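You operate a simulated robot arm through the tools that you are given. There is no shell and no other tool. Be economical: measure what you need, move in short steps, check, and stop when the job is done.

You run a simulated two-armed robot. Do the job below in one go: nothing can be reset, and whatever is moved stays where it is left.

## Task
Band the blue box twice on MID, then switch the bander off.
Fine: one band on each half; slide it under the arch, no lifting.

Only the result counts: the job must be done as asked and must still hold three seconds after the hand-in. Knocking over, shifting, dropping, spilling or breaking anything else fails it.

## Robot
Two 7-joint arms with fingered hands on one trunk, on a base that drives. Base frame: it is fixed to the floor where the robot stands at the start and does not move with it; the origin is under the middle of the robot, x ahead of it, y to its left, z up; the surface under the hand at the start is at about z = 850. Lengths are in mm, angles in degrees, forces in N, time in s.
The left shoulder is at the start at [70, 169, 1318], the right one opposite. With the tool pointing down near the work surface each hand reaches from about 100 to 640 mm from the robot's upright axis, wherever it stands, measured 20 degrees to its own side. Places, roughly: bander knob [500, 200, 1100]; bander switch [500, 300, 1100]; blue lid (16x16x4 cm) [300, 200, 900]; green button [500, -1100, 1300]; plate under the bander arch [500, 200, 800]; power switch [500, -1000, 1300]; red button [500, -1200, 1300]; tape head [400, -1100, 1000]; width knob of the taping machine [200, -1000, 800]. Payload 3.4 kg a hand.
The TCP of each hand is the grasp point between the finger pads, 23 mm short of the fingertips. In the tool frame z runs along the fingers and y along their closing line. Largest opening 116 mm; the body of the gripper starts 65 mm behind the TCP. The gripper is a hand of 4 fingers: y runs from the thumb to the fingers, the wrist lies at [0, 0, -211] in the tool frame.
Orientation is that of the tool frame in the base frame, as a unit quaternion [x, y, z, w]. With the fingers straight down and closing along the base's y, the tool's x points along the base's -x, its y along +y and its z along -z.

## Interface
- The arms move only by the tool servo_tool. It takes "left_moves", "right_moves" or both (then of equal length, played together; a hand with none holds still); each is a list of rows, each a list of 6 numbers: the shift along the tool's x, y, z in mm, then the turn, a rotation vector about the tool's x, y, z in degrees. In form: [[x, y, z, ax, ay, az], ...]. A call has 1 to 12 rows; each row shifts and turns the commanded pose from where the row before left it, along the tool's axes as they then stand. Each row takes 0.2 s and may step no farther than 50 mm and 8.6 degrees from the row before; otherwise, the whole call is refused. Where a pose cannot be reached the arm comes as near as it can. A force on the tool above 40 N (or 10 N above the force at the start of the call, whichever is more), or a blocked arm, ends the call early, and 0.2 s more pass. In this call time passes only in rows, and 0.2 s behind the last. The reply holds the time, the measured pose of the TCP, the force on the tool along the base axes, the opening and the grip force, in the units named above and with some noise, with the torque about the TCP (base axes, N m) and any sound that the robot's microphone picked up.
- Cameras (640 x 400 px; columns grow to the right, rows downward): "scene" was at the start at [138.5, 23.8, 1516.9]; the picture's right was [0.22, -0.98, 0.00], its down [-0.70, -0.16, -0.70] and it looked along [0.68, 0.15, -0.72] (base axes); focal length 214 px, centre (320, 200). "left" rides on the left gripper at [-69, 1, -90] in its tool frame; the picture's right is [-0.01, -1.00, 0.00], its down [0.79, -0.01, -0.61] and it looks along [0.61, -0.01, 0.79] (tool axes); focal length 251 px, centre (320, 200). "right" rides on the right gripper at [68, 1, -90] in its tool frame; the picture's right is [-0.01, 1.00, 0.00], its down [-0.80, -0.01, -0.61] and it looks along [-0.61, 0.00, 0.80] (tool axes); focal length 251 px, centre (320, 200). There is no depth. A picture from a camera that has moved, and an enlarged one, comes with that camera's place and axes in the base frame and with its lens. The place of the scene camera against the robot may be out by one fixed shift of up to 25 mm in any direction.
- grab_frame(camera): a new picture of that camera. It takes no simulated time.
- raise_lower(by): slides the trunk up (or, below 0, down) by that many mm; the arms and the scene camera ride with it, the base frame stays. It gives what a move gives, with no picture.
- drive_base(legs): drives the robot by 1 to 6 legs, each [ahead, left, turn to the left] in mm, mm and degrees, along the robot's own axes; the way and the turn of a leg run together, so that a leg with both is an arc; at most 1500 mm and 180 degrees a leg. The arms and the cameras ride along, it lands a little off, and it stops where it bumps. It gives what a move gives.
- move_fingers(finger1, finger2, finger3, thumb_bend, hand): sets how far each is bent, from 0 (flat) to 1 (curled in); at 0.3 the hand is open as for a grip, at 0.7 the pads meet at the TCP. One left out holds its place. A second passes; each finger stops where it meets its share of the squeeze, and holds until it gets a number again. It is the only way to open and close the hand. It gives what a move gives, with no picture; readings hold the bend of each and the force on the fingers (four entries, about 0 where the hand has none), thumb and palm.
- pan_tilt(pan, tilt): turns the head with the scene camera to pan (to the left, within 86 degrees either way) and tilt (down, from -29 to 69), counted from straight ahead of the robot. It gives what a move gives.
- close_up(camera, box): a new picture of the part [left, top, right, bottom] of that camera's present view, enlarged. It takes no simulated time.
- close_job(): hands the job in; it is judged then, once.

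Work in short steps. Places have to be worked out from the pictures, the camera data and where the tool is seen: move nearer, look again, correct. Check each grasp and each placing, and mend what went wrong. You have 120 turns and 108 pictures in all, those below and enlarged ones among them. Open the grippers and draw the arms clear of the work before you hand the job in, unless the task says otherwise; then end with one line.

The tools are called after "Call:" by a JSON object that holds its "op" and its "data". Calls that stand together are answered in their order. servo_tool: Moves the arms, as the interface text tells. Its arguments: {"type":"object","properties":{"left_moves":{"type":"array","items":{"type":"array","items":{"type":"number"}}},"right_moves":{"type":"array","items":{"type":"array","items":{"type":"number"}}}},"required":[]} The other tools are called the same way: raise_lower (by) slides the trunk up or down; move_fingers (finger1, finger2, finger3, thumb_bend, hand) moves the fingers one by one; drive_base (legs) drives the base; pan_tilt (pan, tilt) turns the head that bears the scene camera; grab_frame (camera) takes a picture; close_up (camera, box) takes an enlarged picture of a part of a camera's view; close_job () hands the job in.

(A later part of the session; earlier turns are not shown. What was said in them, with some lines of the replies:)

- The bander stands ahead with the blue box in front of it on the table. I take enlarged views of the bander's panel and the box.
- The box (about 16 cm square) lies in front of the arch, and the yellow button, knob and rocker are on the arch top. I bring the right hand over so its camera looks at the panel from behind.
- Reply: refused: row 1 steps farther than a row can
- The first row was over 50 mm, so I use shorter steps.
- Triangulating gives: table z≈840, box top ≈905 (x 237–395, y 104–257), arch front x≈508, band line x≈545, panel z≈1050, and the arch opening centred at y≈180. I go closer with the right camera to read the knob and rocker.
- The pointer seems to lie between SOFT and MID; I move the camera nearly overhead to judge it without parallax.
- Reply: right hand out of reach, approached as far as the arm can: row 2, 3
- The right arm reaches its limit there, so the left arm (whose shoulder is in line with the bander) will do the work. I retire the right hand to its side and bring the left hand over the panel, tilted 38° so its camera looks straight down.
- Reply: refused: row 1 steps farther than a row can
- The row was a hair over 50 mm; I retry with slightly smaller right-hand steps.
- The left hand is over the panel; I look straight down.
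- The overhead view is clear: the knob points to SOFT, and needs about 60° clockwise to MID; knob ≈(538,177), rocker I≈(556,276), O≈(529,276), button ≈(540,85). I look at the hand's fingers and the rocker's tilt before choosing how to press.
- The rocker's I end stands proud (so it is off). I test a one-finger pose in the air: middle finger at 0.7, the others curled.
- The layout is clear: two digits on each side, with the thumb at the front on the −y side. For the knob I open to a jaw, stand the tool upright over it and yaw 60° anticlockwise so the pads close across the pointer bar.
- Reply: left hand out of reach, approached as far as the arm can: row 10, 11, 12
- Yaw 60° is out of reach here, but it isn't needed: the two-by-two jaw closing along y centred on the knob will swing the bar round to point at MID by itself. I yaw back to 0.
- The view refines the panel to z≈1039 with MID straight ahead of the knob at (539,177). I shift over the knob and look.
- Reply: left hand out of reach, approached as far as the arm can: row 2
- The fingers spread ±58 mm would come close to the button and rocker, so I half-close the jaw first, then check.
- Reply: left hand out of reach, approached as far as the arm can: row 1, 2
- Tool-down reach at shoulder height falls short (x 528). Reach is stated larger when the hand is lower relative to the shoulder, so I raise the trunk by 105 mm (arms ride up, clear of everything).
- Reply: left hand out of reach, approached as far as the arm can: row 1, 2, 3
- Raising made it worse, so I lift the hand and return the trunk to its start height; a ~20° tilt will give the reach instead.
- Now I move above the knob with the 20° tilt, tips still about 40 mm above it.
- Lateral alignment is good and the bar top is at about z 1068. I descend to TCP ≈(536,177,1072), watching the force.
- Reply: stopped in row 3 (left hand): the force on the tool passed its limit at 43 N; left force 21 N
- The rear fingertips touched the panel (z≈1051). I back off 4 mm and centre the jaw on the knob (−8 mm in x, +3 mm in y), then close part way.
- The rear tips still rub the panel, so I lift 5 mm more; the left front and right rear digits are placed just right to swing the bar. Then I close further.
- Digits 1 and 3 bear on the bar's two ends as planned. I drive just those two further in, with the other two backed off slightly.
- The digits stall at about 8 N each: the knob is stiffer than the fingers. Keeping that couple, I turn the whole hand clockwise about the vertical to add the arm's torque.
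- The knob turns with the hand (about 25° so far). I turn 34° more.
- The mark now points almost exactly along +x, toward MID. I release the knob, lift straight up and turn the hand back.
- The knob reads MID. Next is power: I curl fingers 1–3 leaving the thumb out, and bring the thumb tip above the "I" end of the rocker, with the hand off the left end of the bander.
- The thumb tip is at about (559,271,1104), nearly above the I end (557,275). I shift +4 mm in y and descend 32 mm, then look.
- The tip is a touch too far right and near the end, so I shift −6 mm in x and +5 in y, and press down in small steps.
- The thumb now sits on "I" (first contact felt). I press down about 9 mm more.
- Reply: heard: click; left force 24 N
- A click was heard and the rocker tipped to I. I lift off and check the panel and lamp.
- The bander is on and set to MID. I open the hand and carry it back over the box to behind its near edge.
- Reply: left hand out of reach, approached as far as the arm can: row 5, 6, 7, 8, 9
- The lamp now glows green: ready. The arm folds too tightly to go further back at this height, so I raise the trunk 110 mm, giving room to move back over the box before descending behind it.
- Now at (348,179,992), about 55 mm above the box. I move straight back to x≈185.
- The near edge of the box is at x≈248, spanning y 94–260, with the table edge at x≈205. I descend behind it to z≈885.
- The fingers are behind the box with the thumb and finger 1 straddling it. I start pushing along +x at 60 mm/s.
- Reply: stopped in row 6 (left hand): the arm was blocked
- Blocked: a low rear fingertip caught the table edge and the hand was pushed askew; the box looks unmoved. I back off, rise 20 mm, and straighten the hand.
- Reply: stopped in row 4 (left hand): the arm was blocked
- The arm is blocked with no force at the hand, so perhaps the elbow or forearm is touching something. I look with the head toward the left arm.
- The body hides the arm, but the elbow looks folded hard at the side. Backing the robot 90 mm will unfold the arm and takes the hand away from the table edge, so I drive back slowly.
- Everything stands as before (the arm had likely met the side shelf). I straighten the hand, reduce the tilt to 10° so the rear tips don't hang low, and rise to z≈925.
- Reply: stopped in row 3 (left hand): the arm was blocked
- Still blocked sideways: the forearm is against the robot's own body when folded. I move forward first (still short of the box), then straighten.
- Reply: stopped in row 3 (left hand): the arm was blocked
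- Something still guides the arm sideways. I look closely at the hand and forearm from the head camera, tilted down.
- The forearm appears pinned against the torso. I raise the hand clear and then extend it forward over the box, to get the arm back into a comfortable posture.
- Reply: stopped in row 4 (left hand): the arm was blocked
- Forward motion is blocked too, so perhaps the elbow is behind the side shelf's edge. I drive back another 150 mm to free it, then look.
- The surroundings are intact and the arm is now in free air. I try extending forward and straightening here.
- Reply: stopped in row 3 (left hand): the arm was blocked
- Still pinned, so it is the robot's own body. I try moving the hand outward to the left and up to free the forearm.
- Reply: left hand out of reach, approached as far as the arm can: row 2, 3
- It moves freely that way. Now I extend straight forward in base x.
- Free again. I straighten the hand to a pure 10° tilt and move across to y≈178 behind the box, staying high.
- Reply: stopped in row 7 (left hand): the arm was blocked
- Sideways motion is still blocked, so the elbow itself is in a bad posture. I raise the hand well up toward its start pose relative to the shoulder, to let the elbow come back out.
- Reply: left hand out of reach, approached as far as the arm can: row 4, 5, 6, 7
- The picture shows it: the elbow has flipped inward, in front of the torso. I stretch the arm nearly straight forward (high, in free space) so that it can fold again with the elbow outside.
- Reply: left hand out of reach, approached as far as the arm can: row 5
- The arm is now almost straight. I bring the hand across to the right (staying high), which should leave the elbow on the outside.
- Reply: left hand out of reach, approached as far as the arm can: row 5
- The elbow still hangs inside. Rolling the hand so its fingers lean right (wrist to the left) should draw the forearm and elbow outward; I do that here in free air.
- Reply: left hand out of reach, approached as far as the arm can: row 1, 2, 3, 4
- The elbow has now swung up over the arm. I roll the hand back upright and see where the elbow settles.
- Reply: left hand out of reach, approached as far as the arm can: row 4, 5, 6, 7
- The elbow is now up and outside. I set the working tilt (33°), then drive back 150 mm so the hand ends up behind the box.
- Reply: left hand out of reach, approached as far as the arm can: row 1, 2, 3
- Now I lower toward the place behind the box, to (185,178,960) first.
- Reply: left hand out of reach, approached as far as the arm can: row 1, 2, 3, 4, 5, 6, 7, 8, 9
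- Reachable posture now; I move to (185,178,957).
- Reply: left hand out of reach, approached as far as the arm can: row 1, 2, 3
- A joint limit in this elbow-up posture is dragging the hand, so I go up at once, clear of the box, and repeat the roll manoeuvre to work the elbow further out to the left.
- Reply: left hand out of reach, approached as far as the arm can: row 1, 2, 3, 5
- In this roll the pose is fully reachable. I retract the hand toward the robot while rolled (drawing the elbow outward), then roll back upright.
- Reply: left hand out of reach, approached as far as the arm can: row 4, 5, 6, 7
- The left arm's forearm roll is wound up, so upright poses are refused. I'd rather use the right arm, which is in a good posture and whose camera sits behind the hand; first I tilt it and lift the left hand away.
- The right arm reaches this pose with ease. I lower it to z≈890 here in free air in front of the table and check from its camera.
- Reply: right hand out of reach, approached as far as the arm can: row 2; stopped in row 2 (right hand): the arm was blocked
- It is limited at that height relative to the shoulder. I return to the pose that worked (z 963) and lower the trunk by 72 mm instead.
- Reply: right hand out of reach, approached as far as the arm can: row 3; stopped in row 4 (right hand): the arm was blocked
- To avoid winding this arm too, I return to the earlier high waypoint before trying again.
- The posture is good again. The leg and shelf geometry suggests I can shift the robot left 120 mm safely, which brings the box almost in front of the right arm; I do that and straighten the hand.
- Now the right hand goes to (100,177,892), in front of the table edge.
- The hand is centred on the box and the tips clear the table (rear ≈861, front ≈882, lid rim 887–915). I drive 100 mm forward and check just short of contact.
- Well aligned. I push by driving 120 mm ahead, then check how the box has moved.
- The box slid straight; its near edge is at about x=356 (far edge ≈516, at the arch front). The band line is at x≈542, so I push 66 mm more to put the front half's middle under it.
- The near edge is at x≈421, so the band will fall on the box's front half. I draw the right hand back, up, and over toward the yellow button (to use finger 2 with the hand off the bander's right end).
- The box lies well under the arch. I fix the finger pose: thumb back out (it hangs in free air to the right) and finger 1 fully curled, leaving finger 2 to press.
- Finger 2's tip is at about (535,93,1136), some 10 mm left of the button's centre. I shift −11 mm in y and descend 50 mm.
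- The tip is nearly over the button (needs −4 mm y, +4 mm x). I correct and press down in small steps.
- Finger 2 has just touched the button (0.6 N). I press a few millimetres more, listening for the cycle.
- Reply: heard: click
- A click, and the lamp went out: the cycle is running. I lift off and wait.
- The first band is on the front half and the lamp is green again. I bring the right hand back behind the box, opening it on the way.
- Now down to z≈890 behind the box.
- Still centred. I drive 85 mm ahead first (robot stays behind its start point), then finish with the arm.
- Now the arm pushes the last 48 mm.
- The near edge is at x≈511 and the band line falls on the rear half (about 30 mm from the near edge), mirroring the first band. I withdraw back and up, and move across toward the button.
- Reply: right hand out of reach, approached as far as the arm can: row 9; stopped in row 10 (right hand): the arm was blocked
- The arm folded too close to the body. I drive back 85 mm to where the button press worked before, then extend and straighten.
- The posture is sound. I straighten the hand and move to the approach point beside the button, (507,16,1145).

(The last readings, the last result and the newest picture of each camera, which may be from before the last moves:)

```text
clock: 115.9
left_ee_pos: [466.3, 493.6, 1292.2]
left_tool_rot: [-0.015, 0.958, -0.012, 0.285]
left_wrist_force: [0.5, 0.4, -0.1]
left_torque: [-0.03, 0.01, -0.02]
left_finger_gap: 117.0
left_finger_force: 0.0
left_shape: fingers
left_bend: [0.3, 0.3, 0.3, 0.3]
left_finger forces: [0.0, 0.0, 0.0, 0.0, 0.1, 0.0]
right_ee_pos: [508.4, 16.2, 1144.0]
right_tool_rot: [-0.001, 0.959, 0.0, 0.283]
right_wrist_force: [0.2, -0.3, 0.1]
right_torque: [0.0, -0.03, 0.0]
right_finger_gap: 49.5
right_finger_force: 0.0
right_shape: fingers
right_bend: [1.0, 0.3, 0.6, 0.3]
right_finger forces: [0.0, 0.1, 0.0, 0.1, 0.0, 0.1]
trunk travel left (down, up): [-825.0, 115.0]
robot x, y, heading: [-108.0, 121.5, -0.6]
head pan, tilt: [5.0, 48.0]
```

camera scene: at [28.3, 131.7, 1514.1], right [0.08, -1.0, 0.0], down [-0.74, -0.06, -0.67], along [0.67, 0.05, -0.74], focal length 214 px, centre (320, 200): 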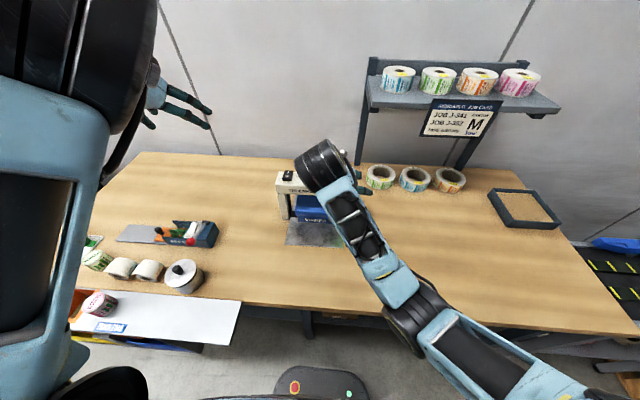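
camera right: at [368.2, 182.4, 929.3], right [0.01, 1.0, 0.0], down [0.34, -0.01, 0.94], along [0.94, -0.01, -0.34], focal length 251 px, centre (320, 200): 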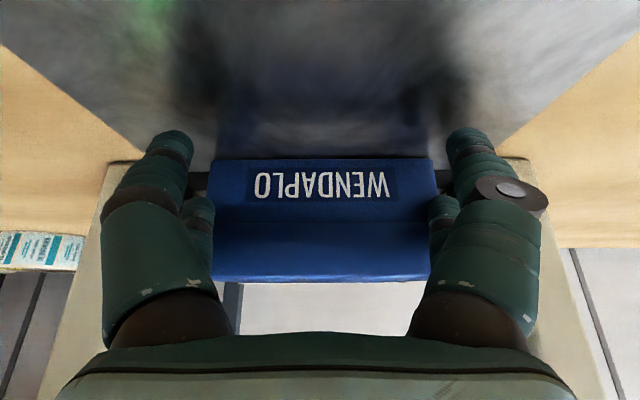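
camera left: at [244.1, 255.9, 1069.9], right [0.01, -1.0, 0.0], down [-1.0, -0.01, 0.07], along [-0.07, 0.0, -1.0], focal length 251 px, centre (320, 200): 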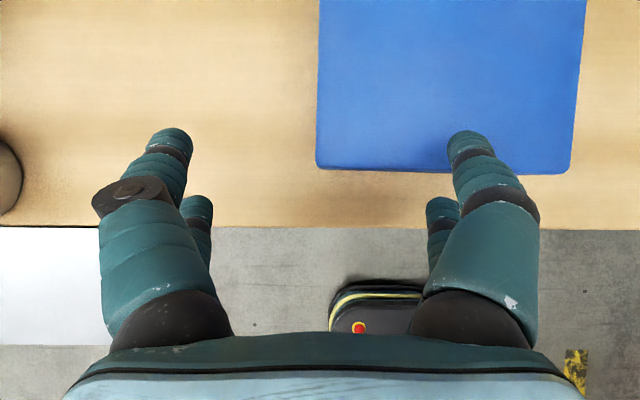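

Same approach as before: I descend to just above the button and look.

Call:
{"op": "servo_tool", "data": {"right_moves": [[10.9, -1, 16.8, 0, 0, 0], [10.9, -1, 16.8, 0, 0, 0], [10.9, 0, 16.8, 0, 0, 0], [4.4, 0, 6.7, 0, 0, 0]]}}

Call:
{"op": "close_up", "data": {"camera": "scene", "box": [240, 140, 400, 240]}}

```text
clock: 116.9
left_ee_pos: [464.4, 494.3, 1292.0]
left_tool_rot: [-0.015, 0.958, -0.011, 0.285]
left_wrist_force: [0.4, -0.3, -0.2]
left_torque: [-0.02, 0.04, -0.01]
left_finger_gap: 117.1
left_finger_force: 0.1
left_shape: fingers
left_bend: [0.3, 0.3, 0.3, 0.3]
left_finger forces: [0.0, 0.0, 0.1, 0.0, 0.0, 0.1]
right_ee_pos: [508.8, 13.6, 1075.3]
right_tool_rot: [0.001, 0.959, -0.001, 0.283]
right_wrist_force: [-0.5, 0.9, 0.2]
right_torque: [0.0, -0.01, -0.02]
right_finger_gap: 49.6
right_finger_force: 0.0
right_shape: fingers
right_bend: [1.0, 0.3, 0.6, 0.3]
right_finger forces: [0.0, 0.0, 0.1, 0.0, 0.1, 0.0]
trunk travel left (down, up): [-825.0, 115.0]
robot x, y, heading: [-106.4, 120.2, -0.6]
head pan, tilt: [5.0, 48.0]
```

```text
4.00 times, centred on (320, 190) of scene
camera zoom: at [29.9, 131.6, 1514.0], right [0.08, -1.0, 0.0], down [-0.74, -0.06, -0.67], along [0.67, 0.05, -0.74], focal length 858 px, centre (320, 240)
```

zoom: 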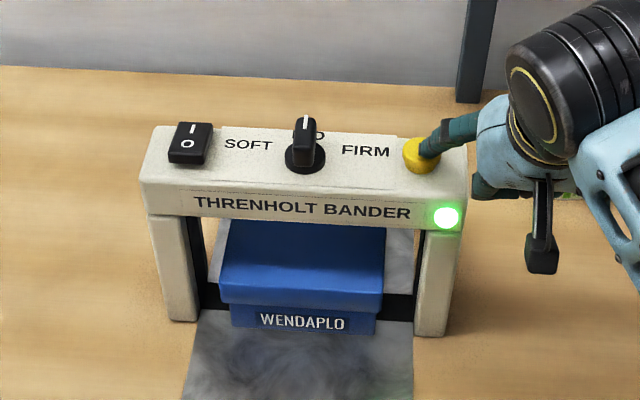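

The band line (row ~254 here) falls on the lid's rear half. I press the button.

Call:
{"op": "servo_tool", "data": {"right_moves": [[2.2, 0, 3.4, 0, 0, 0], [1.6, 0, 2.5, 0, 0, 0], [1.6, 0, 2.5, 0, 0, 0], [1.1, 0, 1.7, 0, 0, 0]]}}

```text
clock: 117.9
left_ee_pos: [463.3, 493.8, 1293.6]
left_tool_rot: [-0.015, 0.958, -0.012, 0.286]
left_wrist_force: [0.1, -0.3, 0.2]
left_torque: [-0.01, -0.01, 0.0]
left_finger_gap: 116.9
left_finger_force: 0.0
left_shape: fingers
left_bend: [0.3, 0.3, 0.3, 0.3]
left_finger forces: [0.0, 0.0, 0.0, 0.0, 0.0, 0.0]
right_ee_pos: [509.3, 12.9, 1065.0]
right_tool_rot: [0.001, 0.959, -0.001, 0.285]
right_wrist_force: [1.7, -1.4, 7.2]
right_torque: [0.48, -0.15, -0.2]
right_finger_gap: 49.5
right_finger_force: 3.3
right_shape: fingers
right_bend: [1.0, 0.29, 0.6, 0.3]
right_finger forces: [0.1, 7.1, 0.0, 0.1, 0.1, 0.0]
trunk travel left (down, up): [-825.0, 115.0]
robot x, y, heading: [-107.2, 121.5, -0.5]
head pan, tilt: [5.0, 48.0]
heard: click
```

Click heard. I lift off and wait out the cycle, then look.

Call:
{"op": "servo_tool", "data": {"right_moves": [[-16, 0, -25, 0, 0, 0], [-16, 0, -25, 0, 0, 0], [0, 0, 0, 0, 0, 0], [0, 0, 0, 0, 0, 0], [0, 0, 0, 0, 0, 0], [0, 0, 0, 0, 0, 0], [0, 0, 0, 0, 0, 0], [0, 0, 0, 0, 0, 0], [0, 0, 0, 0, 0, 0], [0, 0, 0, 0, 0, 0], [0, 0, 0, 0, 0, 0], [0, 0, 0, 0, 0, 0]]}}

Call:
{"op": "close_up", "data": {"camera": "scene", "box": [240, 140, 400, 240]}}

```text
clock: 120.5
left_ee_pos: [465.9, 494.6, 1292.8]
left_tool_rot: [-0.016, 0.958, -0.011, 0.285]
left_wrist_force: [-0.3, -0.1, 0.5]
left_torque: [0.04, 0.0, -0.01]
left_finger_gap: 117.1
left_finger_force: 0.1
left_shape: fingers
left_bend: [0.3, 0.3, 0.3, 0.3]
left_finger forces: [0.1, 0.0, 0.0, 0.0, 0.0, 0.1]
right_ee_pos: [510.1, 15.4, 1121.8]
right_tool_rot: [0.0, 0.959, -0.001, 0.283]
right_wrist_force: [0.2, 0.3, 0.7]
right_torque: [0.02, -0.02, 0.0]
right_finger_gap: 49.7
right_finger_force: 0.1
right_shape: fingers
right_bend: [1.0, 0.3, 0.6, 0.3]
right_finger forces: [0.1, 0.1, 0.0, 0.0, 0.0, 0.1]
trunk travel left (down, up): [-825.0, 115.0]
robot x, y, heading: [-110.6, 119.5, -0.5]
head pan, tilt: [5.0, 48.0]
```

```text
4.00 times, centred on (320, 190) of scene
camera zoom: at [30.0, 131.6, 1514.0], right [0.08, -1.0, 0.0], down [-0.74, -0.06, -0.67], along [0.67, 0.05, -0.74], focal length 858 px, centre (320, 240)
```

zoom: 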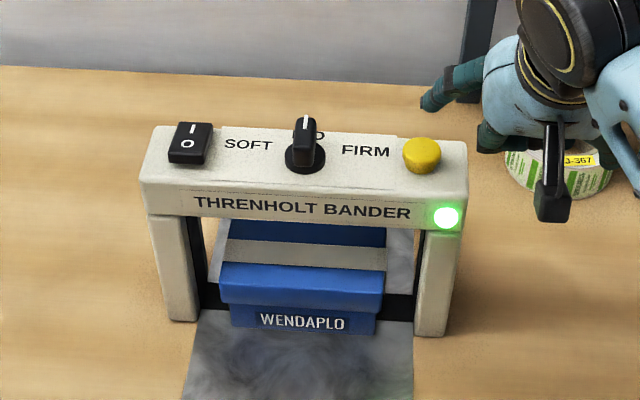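

Both bands are on, one on each half, and the lamp is green again. Next I switch off: I lift back clear, drive 65 mm ahead for reach, and set finger 1 as the pressing finger.

Call:
{"op": "servo_tool", "data": {"right_moves": [[25.2, 0, -16.4, 0, 0, 0], [25.2, 0, -16.4, 0, 0, 0], [-21.8, 0, -33.6, 0, 0, 0], [0, 34, 0, 0, 0, 0], [0, 34, 0, 0, 0, 0], [0, 34, 0, 0, 0, 0]]}}

Call:
{"op": "drive_base", "data": {"legs": [[65, 0, 0.4]]}}

Call:
{"op": "move_fingers", "data": {"hand": "right", "finger1": 0.3, "finger2": 0, "finger3": 0.3, "thumb_bend": 0.3}}

Call:
{"op": "move_fingers", "data": {"hand": "right", "finger3": 1, "thumb_bend": 1}}

```text
clock: 121.9
left_ee_pos: [466.5, 495.7, 1292.9]
left_tool_rot: [-0.015, 0.958, -0.012, 0.285]
left_wrist_force: [0.7, 0.5, -0.6]
left_torque: [0.0, -0.02, -0.03]
left_finger_gap: 116.9
left_finger_force: 0.1
left_shape: fingers
left_bend: [0.3, 0.3, 0.3, 0.3]
left_finger forces: [0.0, 0.1, 0.1, 0.0, 0.0, 0.1]
right_ee_pos: [448.1, 117.0, 1162.7]
right_tool_rot: [0.0, 0.959, -0.003, 0.283]
right_wrist_force: [0.8, 0.5, -0.3]
right_torque: [-0.05, 0.0, -0.01]
right_finger_gap: 49.6
right_finger_force: 0.0
right_shape: fingers
right_bend: [1.0, 0.3, 0.6, 0.3]
right_finger forces: [0.0, 0.0, 0.1, 0.0, 0.1, 0.0]
trunk travel left (down, up): [-825.0, 115.0]
robot x, y, heading: [-109.6, 117.1, -0.6]
head pan, tilt: [5.0, 48.0]
```

```text
clock: 122.9
left_ee_pos: [520.9, 498.2, 1295.8]
left_tool_rot: [-0.019, 0.957, -0.01, 0.289]
left_wrist_force: [-0.8, 0.0, 0.2]
left_torque: [-0.01, 0.0, -0.02]
left_finger_gap: 117.2
left_finger_force: 0.1
left_shape: fingers
left_bend: [0.3, 0.3, 0.3, 0.3]
left_finger forces: [0.0, 0.1, 0.1, 0.0, 0.0, 0.0]
right_ee_pos: [505.8, 119.8, 1166.5]
right_tool_rot: [-0.005, 0.958, 0.0, 0.286]
right_wrist_force: [-1.0, 0.0, 0.2]
right_torque: [0.0, -0.01, -0.02]
right_finger_gap: 49.6
right_finger_force: 0.1
right_shape: fingers
right_bend: [1.0, 0.3, 0.6, 0.3]
right_finger forces: [0.0, 0.1, 0.0, 0.0, 0.0, 0.0]
trunk travel left (down, up): [-825.0, 115.0]
robot x, y, heading: [-44.1, 119.3, 0.0]
head pan, tilt: [5.0, 48.0]
```

```text
clock: 123.9
left_ee_pos: [526.9, 498.7, 1292.1]
left_tool_rot: [-0.02, 0.958, -0.01, 0.285]
left_wrist_force: [0.7, 0.1, -0.8]
left_torque: [0.02, -0.03, 0.02]
left_finger_gap: 117.0
left_finger_force: 0.1
left_shape: fingers
left_bend: [0.3, 0.3, 0.3, 0.3]
left_finger forces: [0.0, 0.0, 0.1, 0.1, 0.0, 0.0]
right_ee_pos: [512.1, 120.0, 1162.7]
right_tool_rot: [-0.003, 0.959, -0.001, 0.283]
right_wrist_force: [0.0, 0.7, -1.2]
right_torque: [-0.01, -0.01, 0.0]
right_finger_gap: 116.9
right_finger_force: 0.1
right_shape: fingers
right_bend: [0.3, 0.0, 0.3, 0.3]
right_finger forces: [0.0, 0.1, 0.0, 0.0, 0.0, 0.0]
trunk travel left (down, up): [-825.0, 115.0]
robot x, y, heading: [-40.3, 116.9, -0.1]
head pan, tilt: [5.0, 48.0]
```

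```text
clock: 124.9
left_ee_pos: [528.1, 498.0, 1292.6]
left_tool_rot: [-0.018, 0.958, -0.011, 0.285]
left_wrist_force: [-1.2, 0.3, 0.7]
left_torque: [0.0, 0.03, 0.02]
left_finger_gap: 117.1
left_finger_force: 0.1
left_shape: fingers
left_bend: [0.3, 0.3, 0.3, 0.3]
left_finger forces: [0.1, 0.1, 0.0, 0.0, 0.0, 0.0]
right_ee_pos: [512.8, 120.2, 1163.7]
right_tool_rot: [-0.004, 0.959, -0.001, 0.283]
right_wrist_force: [0.1, -0.2, 0.1]
right_torque: [0.0, 0.01, 0.0]
right_finger_gap: 34.4
right_finger_force: 0.0
right_shape: fingers
right_bend: [0.3, 0.0, 1.0, 1.0]
right_finger forces: [0.0, 0.0, 0.1, 0.0, 0.0, 0.0]
trunk travel left (down, up): [-825.0, 115.0]
robot x, y, heading: [-45.9, 114.8, 0.0]
head pan, tilt: [5.0, 48.0]
```

Now over to above the O end: TCP (531,213,1145).

Call:
{"op": "servo_tool", "data": {"right_moves": [[-1.6, 31, 8.6, 0, 0, 0], [-1.6, 31, 8.6, 0, 0, 0], [-1.6, 31, 8.6, 0, 0, 0]]}}

Call:
{"op": "grab_frame", "data": {"camera": "right"}}

Call:
{"op": "close_up", "data": {"camera": "scene", "box": [230, 110, 390, 210]}}

```text
clock: 125.7
left_ee_pos: [527.2, 499.5, 1293.0]
left_tool_rot: [-0.019, 0.958, -0.011, 0.285]
left_wrist_force: [0.7, 1.0, -0.6]
left_torque: [0.02, -0.02, 0.03]
left_finger_gap: 117.1
left_finger_force: 0.1
left_shape: fingers
left_bend: [0.3, 0.3, 0.3, 0.3]
left_finger forces: [0.0, 0.0, 0.0, 0.1, 0.1, 0.0]
right_ee_pos: [528.4, 216.3, 1141.8]
right_tool_rot: [-0.004, 0.959, -0.001, 0.284]
right_wrist_force: [0.3, 0.3, 0.4]
right_torque: [0.01, -0.02, -0.03]
right_finger_gap: 34.1
right_finger_force: 0.0
right_shape: fingers
right_bend: [0.3, 0.0, 1.0, 1.0]
right_finger forces: [0.0, 0.0, 0.0, 0.0, 0.0, 0.0]
trunk travel left (down, up): [-825.0, 115.0]
robot x, y, heading: [-42.5, 121.8, -0.2]
head pan, tilt: [5.0, 48.0]
```

```text
15 pictures are left
camera right: at [421.7, 216.8, 1179.8], right [0.0, 1.0, 0.0], down [0.34, 0.0, 0.94], along [0.94, 0.0, -0.34], focal length 251 px, centre (320, 200)
```

right: 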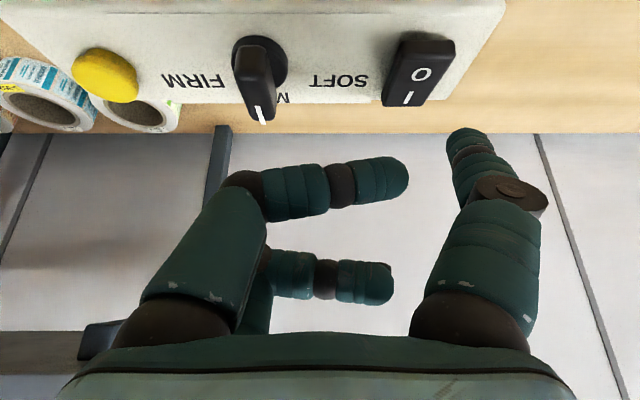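

```text
4.00 times, centred on (310, 160) of scene
camera zoom: at [95.1, 133.8, 1514.0], right [0.09, -1.0, 0.0], down [-0.74, -0.07, -0.67], along [0.67, 0.06, -0.74], focal length 858 px, centre (360, 360)
```

zoom: 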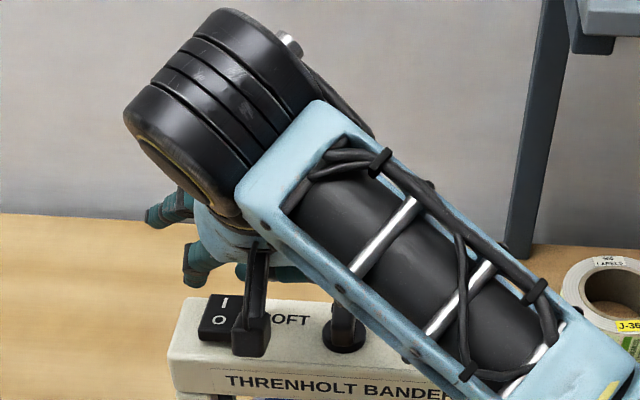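

O is at about (528,273) and finger 1's tip at (525,283,1112). I shift −9 mm in y and descend 30 mm.

Call:
{"op": "servo_tool", "data": {"right_moves": [[0, -9, 0, 0, 0, 0], [8.2, 0, 12.6, 0, 0, 0], [8.2, 0, 12.6, 0, 0, 0]]}}

Call:
{"op": "close_up", "data": {"camera": "right", "box": [320, 20, 560, 170]}}

Call:
{"op": "close_up", "data": {"camera": "scene", "box": [250, 130, 350, 192]}}

```text
clock: 126.5
left_ee_pos: [528.2, 499.3, 1293.1]
left_tool_rot: [-0.02, 0.958, -0.009, 0.285]
left_wrist_force: [-0.8, -0.4, 0.0]
left_torque: [0.0, 0.0, -0.02]
left_finger_gap: 117.4
left_finger_force: 0.1
left_shape: fingers
left_bend: [0.3, 0.3, 0.3, 0.3]
left_finger forces: [0.1, 0.0, 0.0, 0.0, 0.0, 0.0]
right_ee_pos: [529.3, 205.9, 1112.8]
right_tool_rot: [-0.004, 0.959, 0.0, 0.284]
right_wrist_force: [-1.0, 0.3, -0.6]
right_torque: [0.0, 0.0, 0.02]
right_finger_gap: 34.2
right_finger_force: 0.1
right_shape: fingers
right_bend: [0.3, 0.0, 1.0, 1.0]
right_finger forces: [0.0, 0.1, 0.0, 0.0, 0.0, 0.0]
trunk travel left (down, up): [-825.0, 115.0]
robot x, y, heading: [-41.0, 119.1, -0.1]
head pan, tilt: [5.0, 48.0]
```

```text
2.67 times, centred on (440, 95) of right
camera zoom: at [422.7, 206.5, 1151.0], right [0.0, 1.0, 0.0], down [0.34, 0.0, 0.94], along [0.94, 0.0, -0.34], focal length 670 px, centre (0, 480)
```

zoom: 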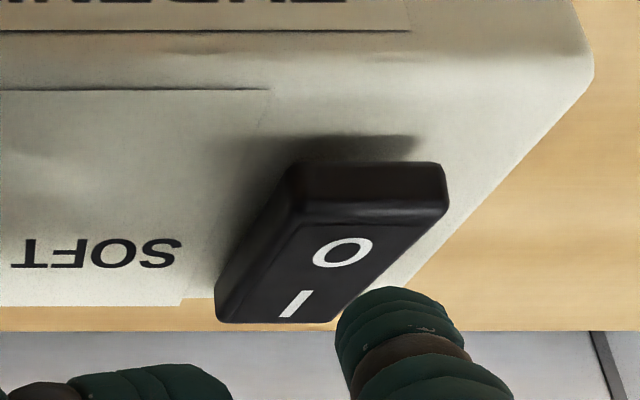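

```text
6.40 times, centred on (300, 161) of scene
camera zoom: at [95.3, 132.6, 1514.0], right [0.09, -1.0, 0.0], down [-0.74, -0.06, -0.67], along [0.67, 0.06, -0.74], focal length 1373 px, centre (448, 450)
```

zoom: 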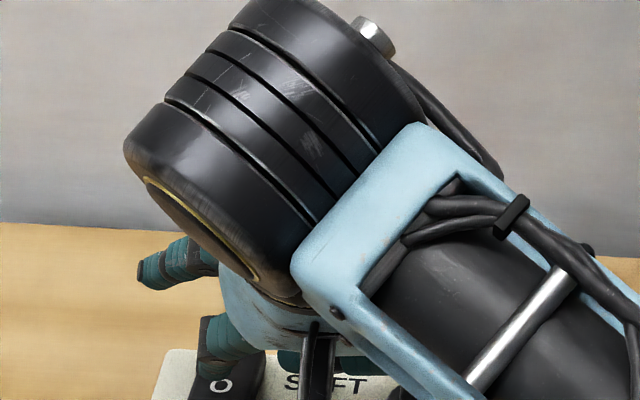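

Aligned with O, with about 12 mm to go. I press down in 4 mm steps.

Call:
{"op": "servo_tool", "data": {"right_moves": [[2.2, 0, 3.4, 0, 0, 0], [2.2, 0, 3.4, 0, 0, 0], [2.2, 0, 3.4, 0, 0, 0], [2.2, 0, 3.4, 0, 0, 0]]}}

```text
clock: 127.5
left_ee_pos: [528.4, 500.0, 1293.1]
left_tool_rot: [-0.021, 0.958, -0.009, 0.285]
left_wrist_force: [0.4, -0.9, 0.0]
left_torque: [-0.01, 0.0, 0.01]
left_finger_gap: 117.0
left_finger_force: 0.1
left_shape: fingers
left_bend: [0.3, 0.3, 0.3, 0.3]
left_finger forces: [0.0, 0.0, 0.1, 0.1, 0.1, 0.0]
right_ee_pos: [529.4, 205.4, 1097.0]
right_tool_rot: [-0.004, 0.959, 0.0, 0.284]
right_wrist_force: [0.0, 0.9, -0.4]
right_torque: [0.01, 0.01, 0.03]
right_finger_gap: 34.2
right_finger_force: 0.0
right_shape: fingers
right_bend: [0.3, 0.0, 1.0, 1.0]
right_finger forces: [0.0, 0.1, 0.0, 0.0, 0.0, 0.1]
trunk travel left (down, up): [-825.0, 115.0]
robot x, y, heading: [-41.1, 121.4, -0.1]
head pan, tilt: [5.0, 48.0]
```

No contact yet; I continue in 3 mm steps.

Call:
{"op": "servo_tool", "data": {"right_moves": [[1.6, 0, 2.5, 0, 0, 0], [1.6, 0, 2.5, 0, 0, 0], [1.6, 0, 2.5, 0, 0, 0], [1.6, 0, 2.5, 0, 0, 0]]}}

Call:
{"op": "close_up", "data": {"camera": "right", "box": [320, 20, 560, 170]}}

```text
clock: 128.5
left_ee_pos: [526.9, 498.1, 1294.8]
left_tool_rot: [-0.019, 0.958, -0.009, 0.286]
left_wrist_force: [-0.4, -0.8, 0.3]
left_torque: [-0.03, 0.0, -0.03]
left_finger_gap: 117.2
left_finger_force: 0.0
left_shape: fingers
left_bend: [0.3, 0.3, 0.3, 0.3]
left_finger forces: [0.1, 0.0, 0.0, 0.0, 0.1, 0.0]
right_ee_pos: [530.2, 203.3, 1087.0]
right_tool_rot: [-0.003, 0.959, 0.001, 0.285]
right_wrist_force: [0.6, -2.6, 10.1]
right_torque: [0.72, 0.03, -0.02]
right_finger_gap: 36.0
right_finger_force: 5.5
right_shape: fingers
right_bend: [0.28, 0.0, 1.0, 1.0]
right_finger forces: [10.1, 0.0, 0.1, 0.0, 0.0, 0.1]
trunk travel left (down, up): [-825.0, 115.0]
robot x, y, heading: [-42.7, 118.8, -0.1]
head pan, tilt: [5.0, 48.0]
heard: click
```

```text
2.67 times, centred on (440, 95) of right
camera zoom: at [422.9, 203.9, 1125.1], right [0.0, 1.0, 0.0], down [0.33, 0.0, 0.94], along [0.94, 0.0, -0.33], focal length 670 px, centre (0, 480)
```

zoom: 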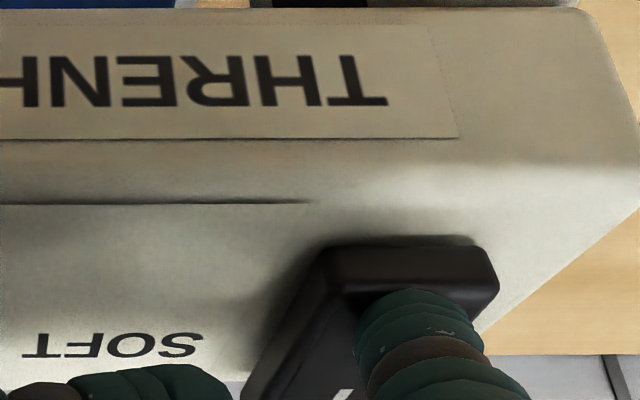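

A click: the rocker tipped to O. I lift off and draw the arm back, then check.

Call:
{"op": "servo_tool", "data": {"right_moves": [[-19.5, 0, -30, 0, 0, 0], [-19.5, 0, -30, 0, 0, 0], [25.2, 0, -16.4, 0, 0, 0], [25.2, 0, -16.4, 0, 0, 0], [0, -35, 0, 0, 0, 0], [0, -35, 0, 0, 0, 0]]}}

Call:
{"op": "drive_base", "data": {"legs": [[-120, 0, 0]]}}

Call:
{"op": "grab_frame", "data": {"camera": "scene"}}

```text
clock: 129.9
left_ee_pos: [527.8, 497.2, 1293.5]
left_tool_rot: [-0.02, 0.958, -0.009, 0.285]
left_wrist_force: [0.2, 0.9, -0.5]
left_torque: [0.01, -0.02, 0.01]
left_finger_gap: 117.1
left_finger_force: 0.0
left_shape: fingers
left_bend: [0.3, 0.3, 0.3, 0.3]
left_finger forces: [0.0, 0.0, 0.1, 0.1, 0.0, 0.1]
right_ee_pos: [467.7, 132.1, 1157.2]
right_tool_rot: [-0.002, 0.959, 0.0, 0.284]
right_wrist_force: [-0.2, 0.3, 0.4]
right_torque: [0.03, -0.02, 0.0]
right_finger_gap: 34.7
right_finger_force: 0.0
right_shape: fingers
right_bend: [0.3, 0.0, 1.0, 1.0]
right_finger forces: [0.1, 0.0, 0.0, 0.0, 0.0, 0.0]
trunk travel left (down, up): [-825.0, 115.0]
robot x, y, heading: [-42.1, 119.9, 0.1]
head pan, tilt: [5.0, 48.0]
```

```text
clock: 131.1
left_ee_pos: [412.2, 499.9, 1292.0]
left_tool_rot: [-0.02, 0.959, -0.011, 0.284]
left_wrist_force: [1.1, 0.3, -0.5]
left_torque: [0.0, 0.0, 0.0]
left_finger_gap: 117.0
left_finger_force: 0.0
left_shape: fingers
left_bend: [0.3, 0.3, 0.3, 0.3]
left_finger forces: [0.0, 0.0, 0.1, 0.1, 0.1, 0.0]
right_ee_pos: [352.5, 133.8, 1155.5]
right_tool_rot: [-0.005, 0.959, 0.0, 0.282]
right_wrist_force: [0.4, -0.3, -0.1]
right_torque: [0.0, 0.0, -0.02]
right_finger_gap: 34.5
right_finger_force: 0.0
right_shape: fingers
right_bend: [0.3, 0.0, 1.0, 1.0]
right_finger forces: [0.1, 0.0, 0.0, 0.0, 0.1, 0.1]
trunk travel left (down, up): [-825.0, 115.0]
robot x, y, heading: [-163.0, 124.0, -0.0]
head pan, tilt: [5.0, 48.0]
```

```text
10 pictures are left
camera scene: at [-19.4, 132.3, 1513.7], right [0.09, -1.0, 0.0], down [-0.74, -0.07, -0.67], along [0.66, 0.06, -0.74], focal length 214 px, centre (320, 200)
```

scene: 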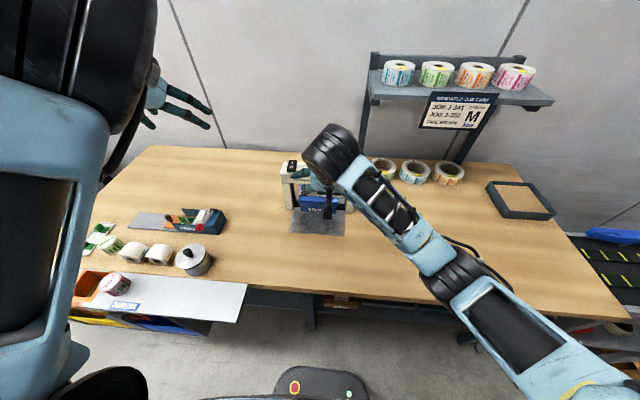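

Everything else is in place. I move the right hand aside to the right, open it, and check the bander panel.

Call:
{"op": "servo_tool", "data": {"right_moves": [[-15, -40, -20, 0, 0, 0], [-15, -40, -20, 0, 0, 0], [-15, -40, -20, 0, 0, 0], [-15, -40, -20, 0, 0, 0], [-10, -40, -20, 0, 0, 0]]}}

Call:
{"op": "move_fingers", "data": {"hand": "right", "finger1": 0.3, "finger2": 0.3, "finger3": 0.3, "thumb_bend": 0.3}}

Call:
{"op": "close_up", "data": {"camera": "scene", "box": [240, 140, 400, 240]}}

```text
clock: 132.3
left_ee_pos: [408.9, 498.1, 1293.1]
left_tool_rot: [-0.021, 0.958, -0.008, 0.285]
left_wrist_force: [0.5, -0.7, 0.3]
left_torque: [0.02, 0.01, -0.03]
left_finger_gap: 117.1
left_finger_force: 0.0
left_shape: fingers
left_bend: [0.3, 0.3, 0.3, 0.3]
left_finger forces: [0.0, 0.0, 0.0, 0.1, 0.0, 0.0]
right_ee_pos: [357.7, -64.6, 1282.7]
right_tool_rot: [-0.005, 0.959, 0.001, 0.283]
right_wrist_force: [1.0, -0.5, -0.1]
right_torque: [0.06, 0.0, 0.02]
right_finger_gap: 34.4
right_finger_force: 0.0
right_shape: fingers
right_bend: [0.3, 0.0, 1.0, 1.0]
right_finger forces: [0.0, 0.0, 0.0, 0.0, 0.0, 0.0]
trunk travel left (down, up): [-825.0, 115.0]
robot x, y, heading: [-163.4, 118.1, 0.4]
head pan, tilt: [5.0, 48.0]
```

```text
clock: 133.3
left_ee_pos: [409.9, 501.9, 1292.4]
left_tool_rot: [-0.02, 0.958, -0.01, 0.285]
left_wrist_force: [0.4, -0.7, 0.3]
left_torque: [-0.02, 0.01, -0.02]
left_finger_gap: 117.2
left_finger_force: 0.1
left_shape: fingers
left_bend: [0.3, 0.3, 0.3, 0.3]
left_finger forces: [0.0, 0.0, 0.0, 0.0, 0.0, 0.0]
right_ee_pos: [357.7, -63.2, 1281.6]
right_tool_rot: [-0.005, 0.959, 0.001, 0.283]
right_wrist_force: [0.0, -0.9, 0.7]
right_torque: [0.01, 0.01, -0.03]
right_finger_gap: 117.3
right_finger_force: 0.0
right_shape: fingers
right_bend: [0.3, 0.3, 0.3, 0.3]
right_finger forces: [0.1, 0.0, 0.0, 0.1, 0.1, 0.0]
trunk travel left (down, up): [-825.0, 115.0]
robot x, y, heading: [-160.1, 122.2, 0.1]
head pan, tilt: [5.0, 48.0]
```

```text
4.00 times, centred on (320, 190) of scene
camera zoom: at [-22.3, 132.8, 1514.0], right [0.09, -1.0, 0.0], down [-0.74, -0.07, -0.67], along [0.67, 0.06, -0.74], focal length 858 px, centre (320, 240)
```

zoom: 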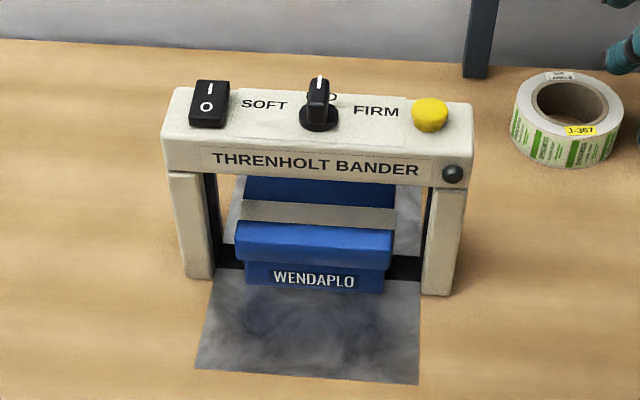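

The lamp is out, the rocker is on O, the knob is at MID, both bands are on the box, and the arms are clear with the hands open. I hand in.

Call:
{"op": "close_job", "data": {}}

```text
The job is handed in.
```

The blue box has two bands on MID, one on each half, and the bander is switched off; the box was slid under the arch without lifting, both arms are clear, and the job is handed in.
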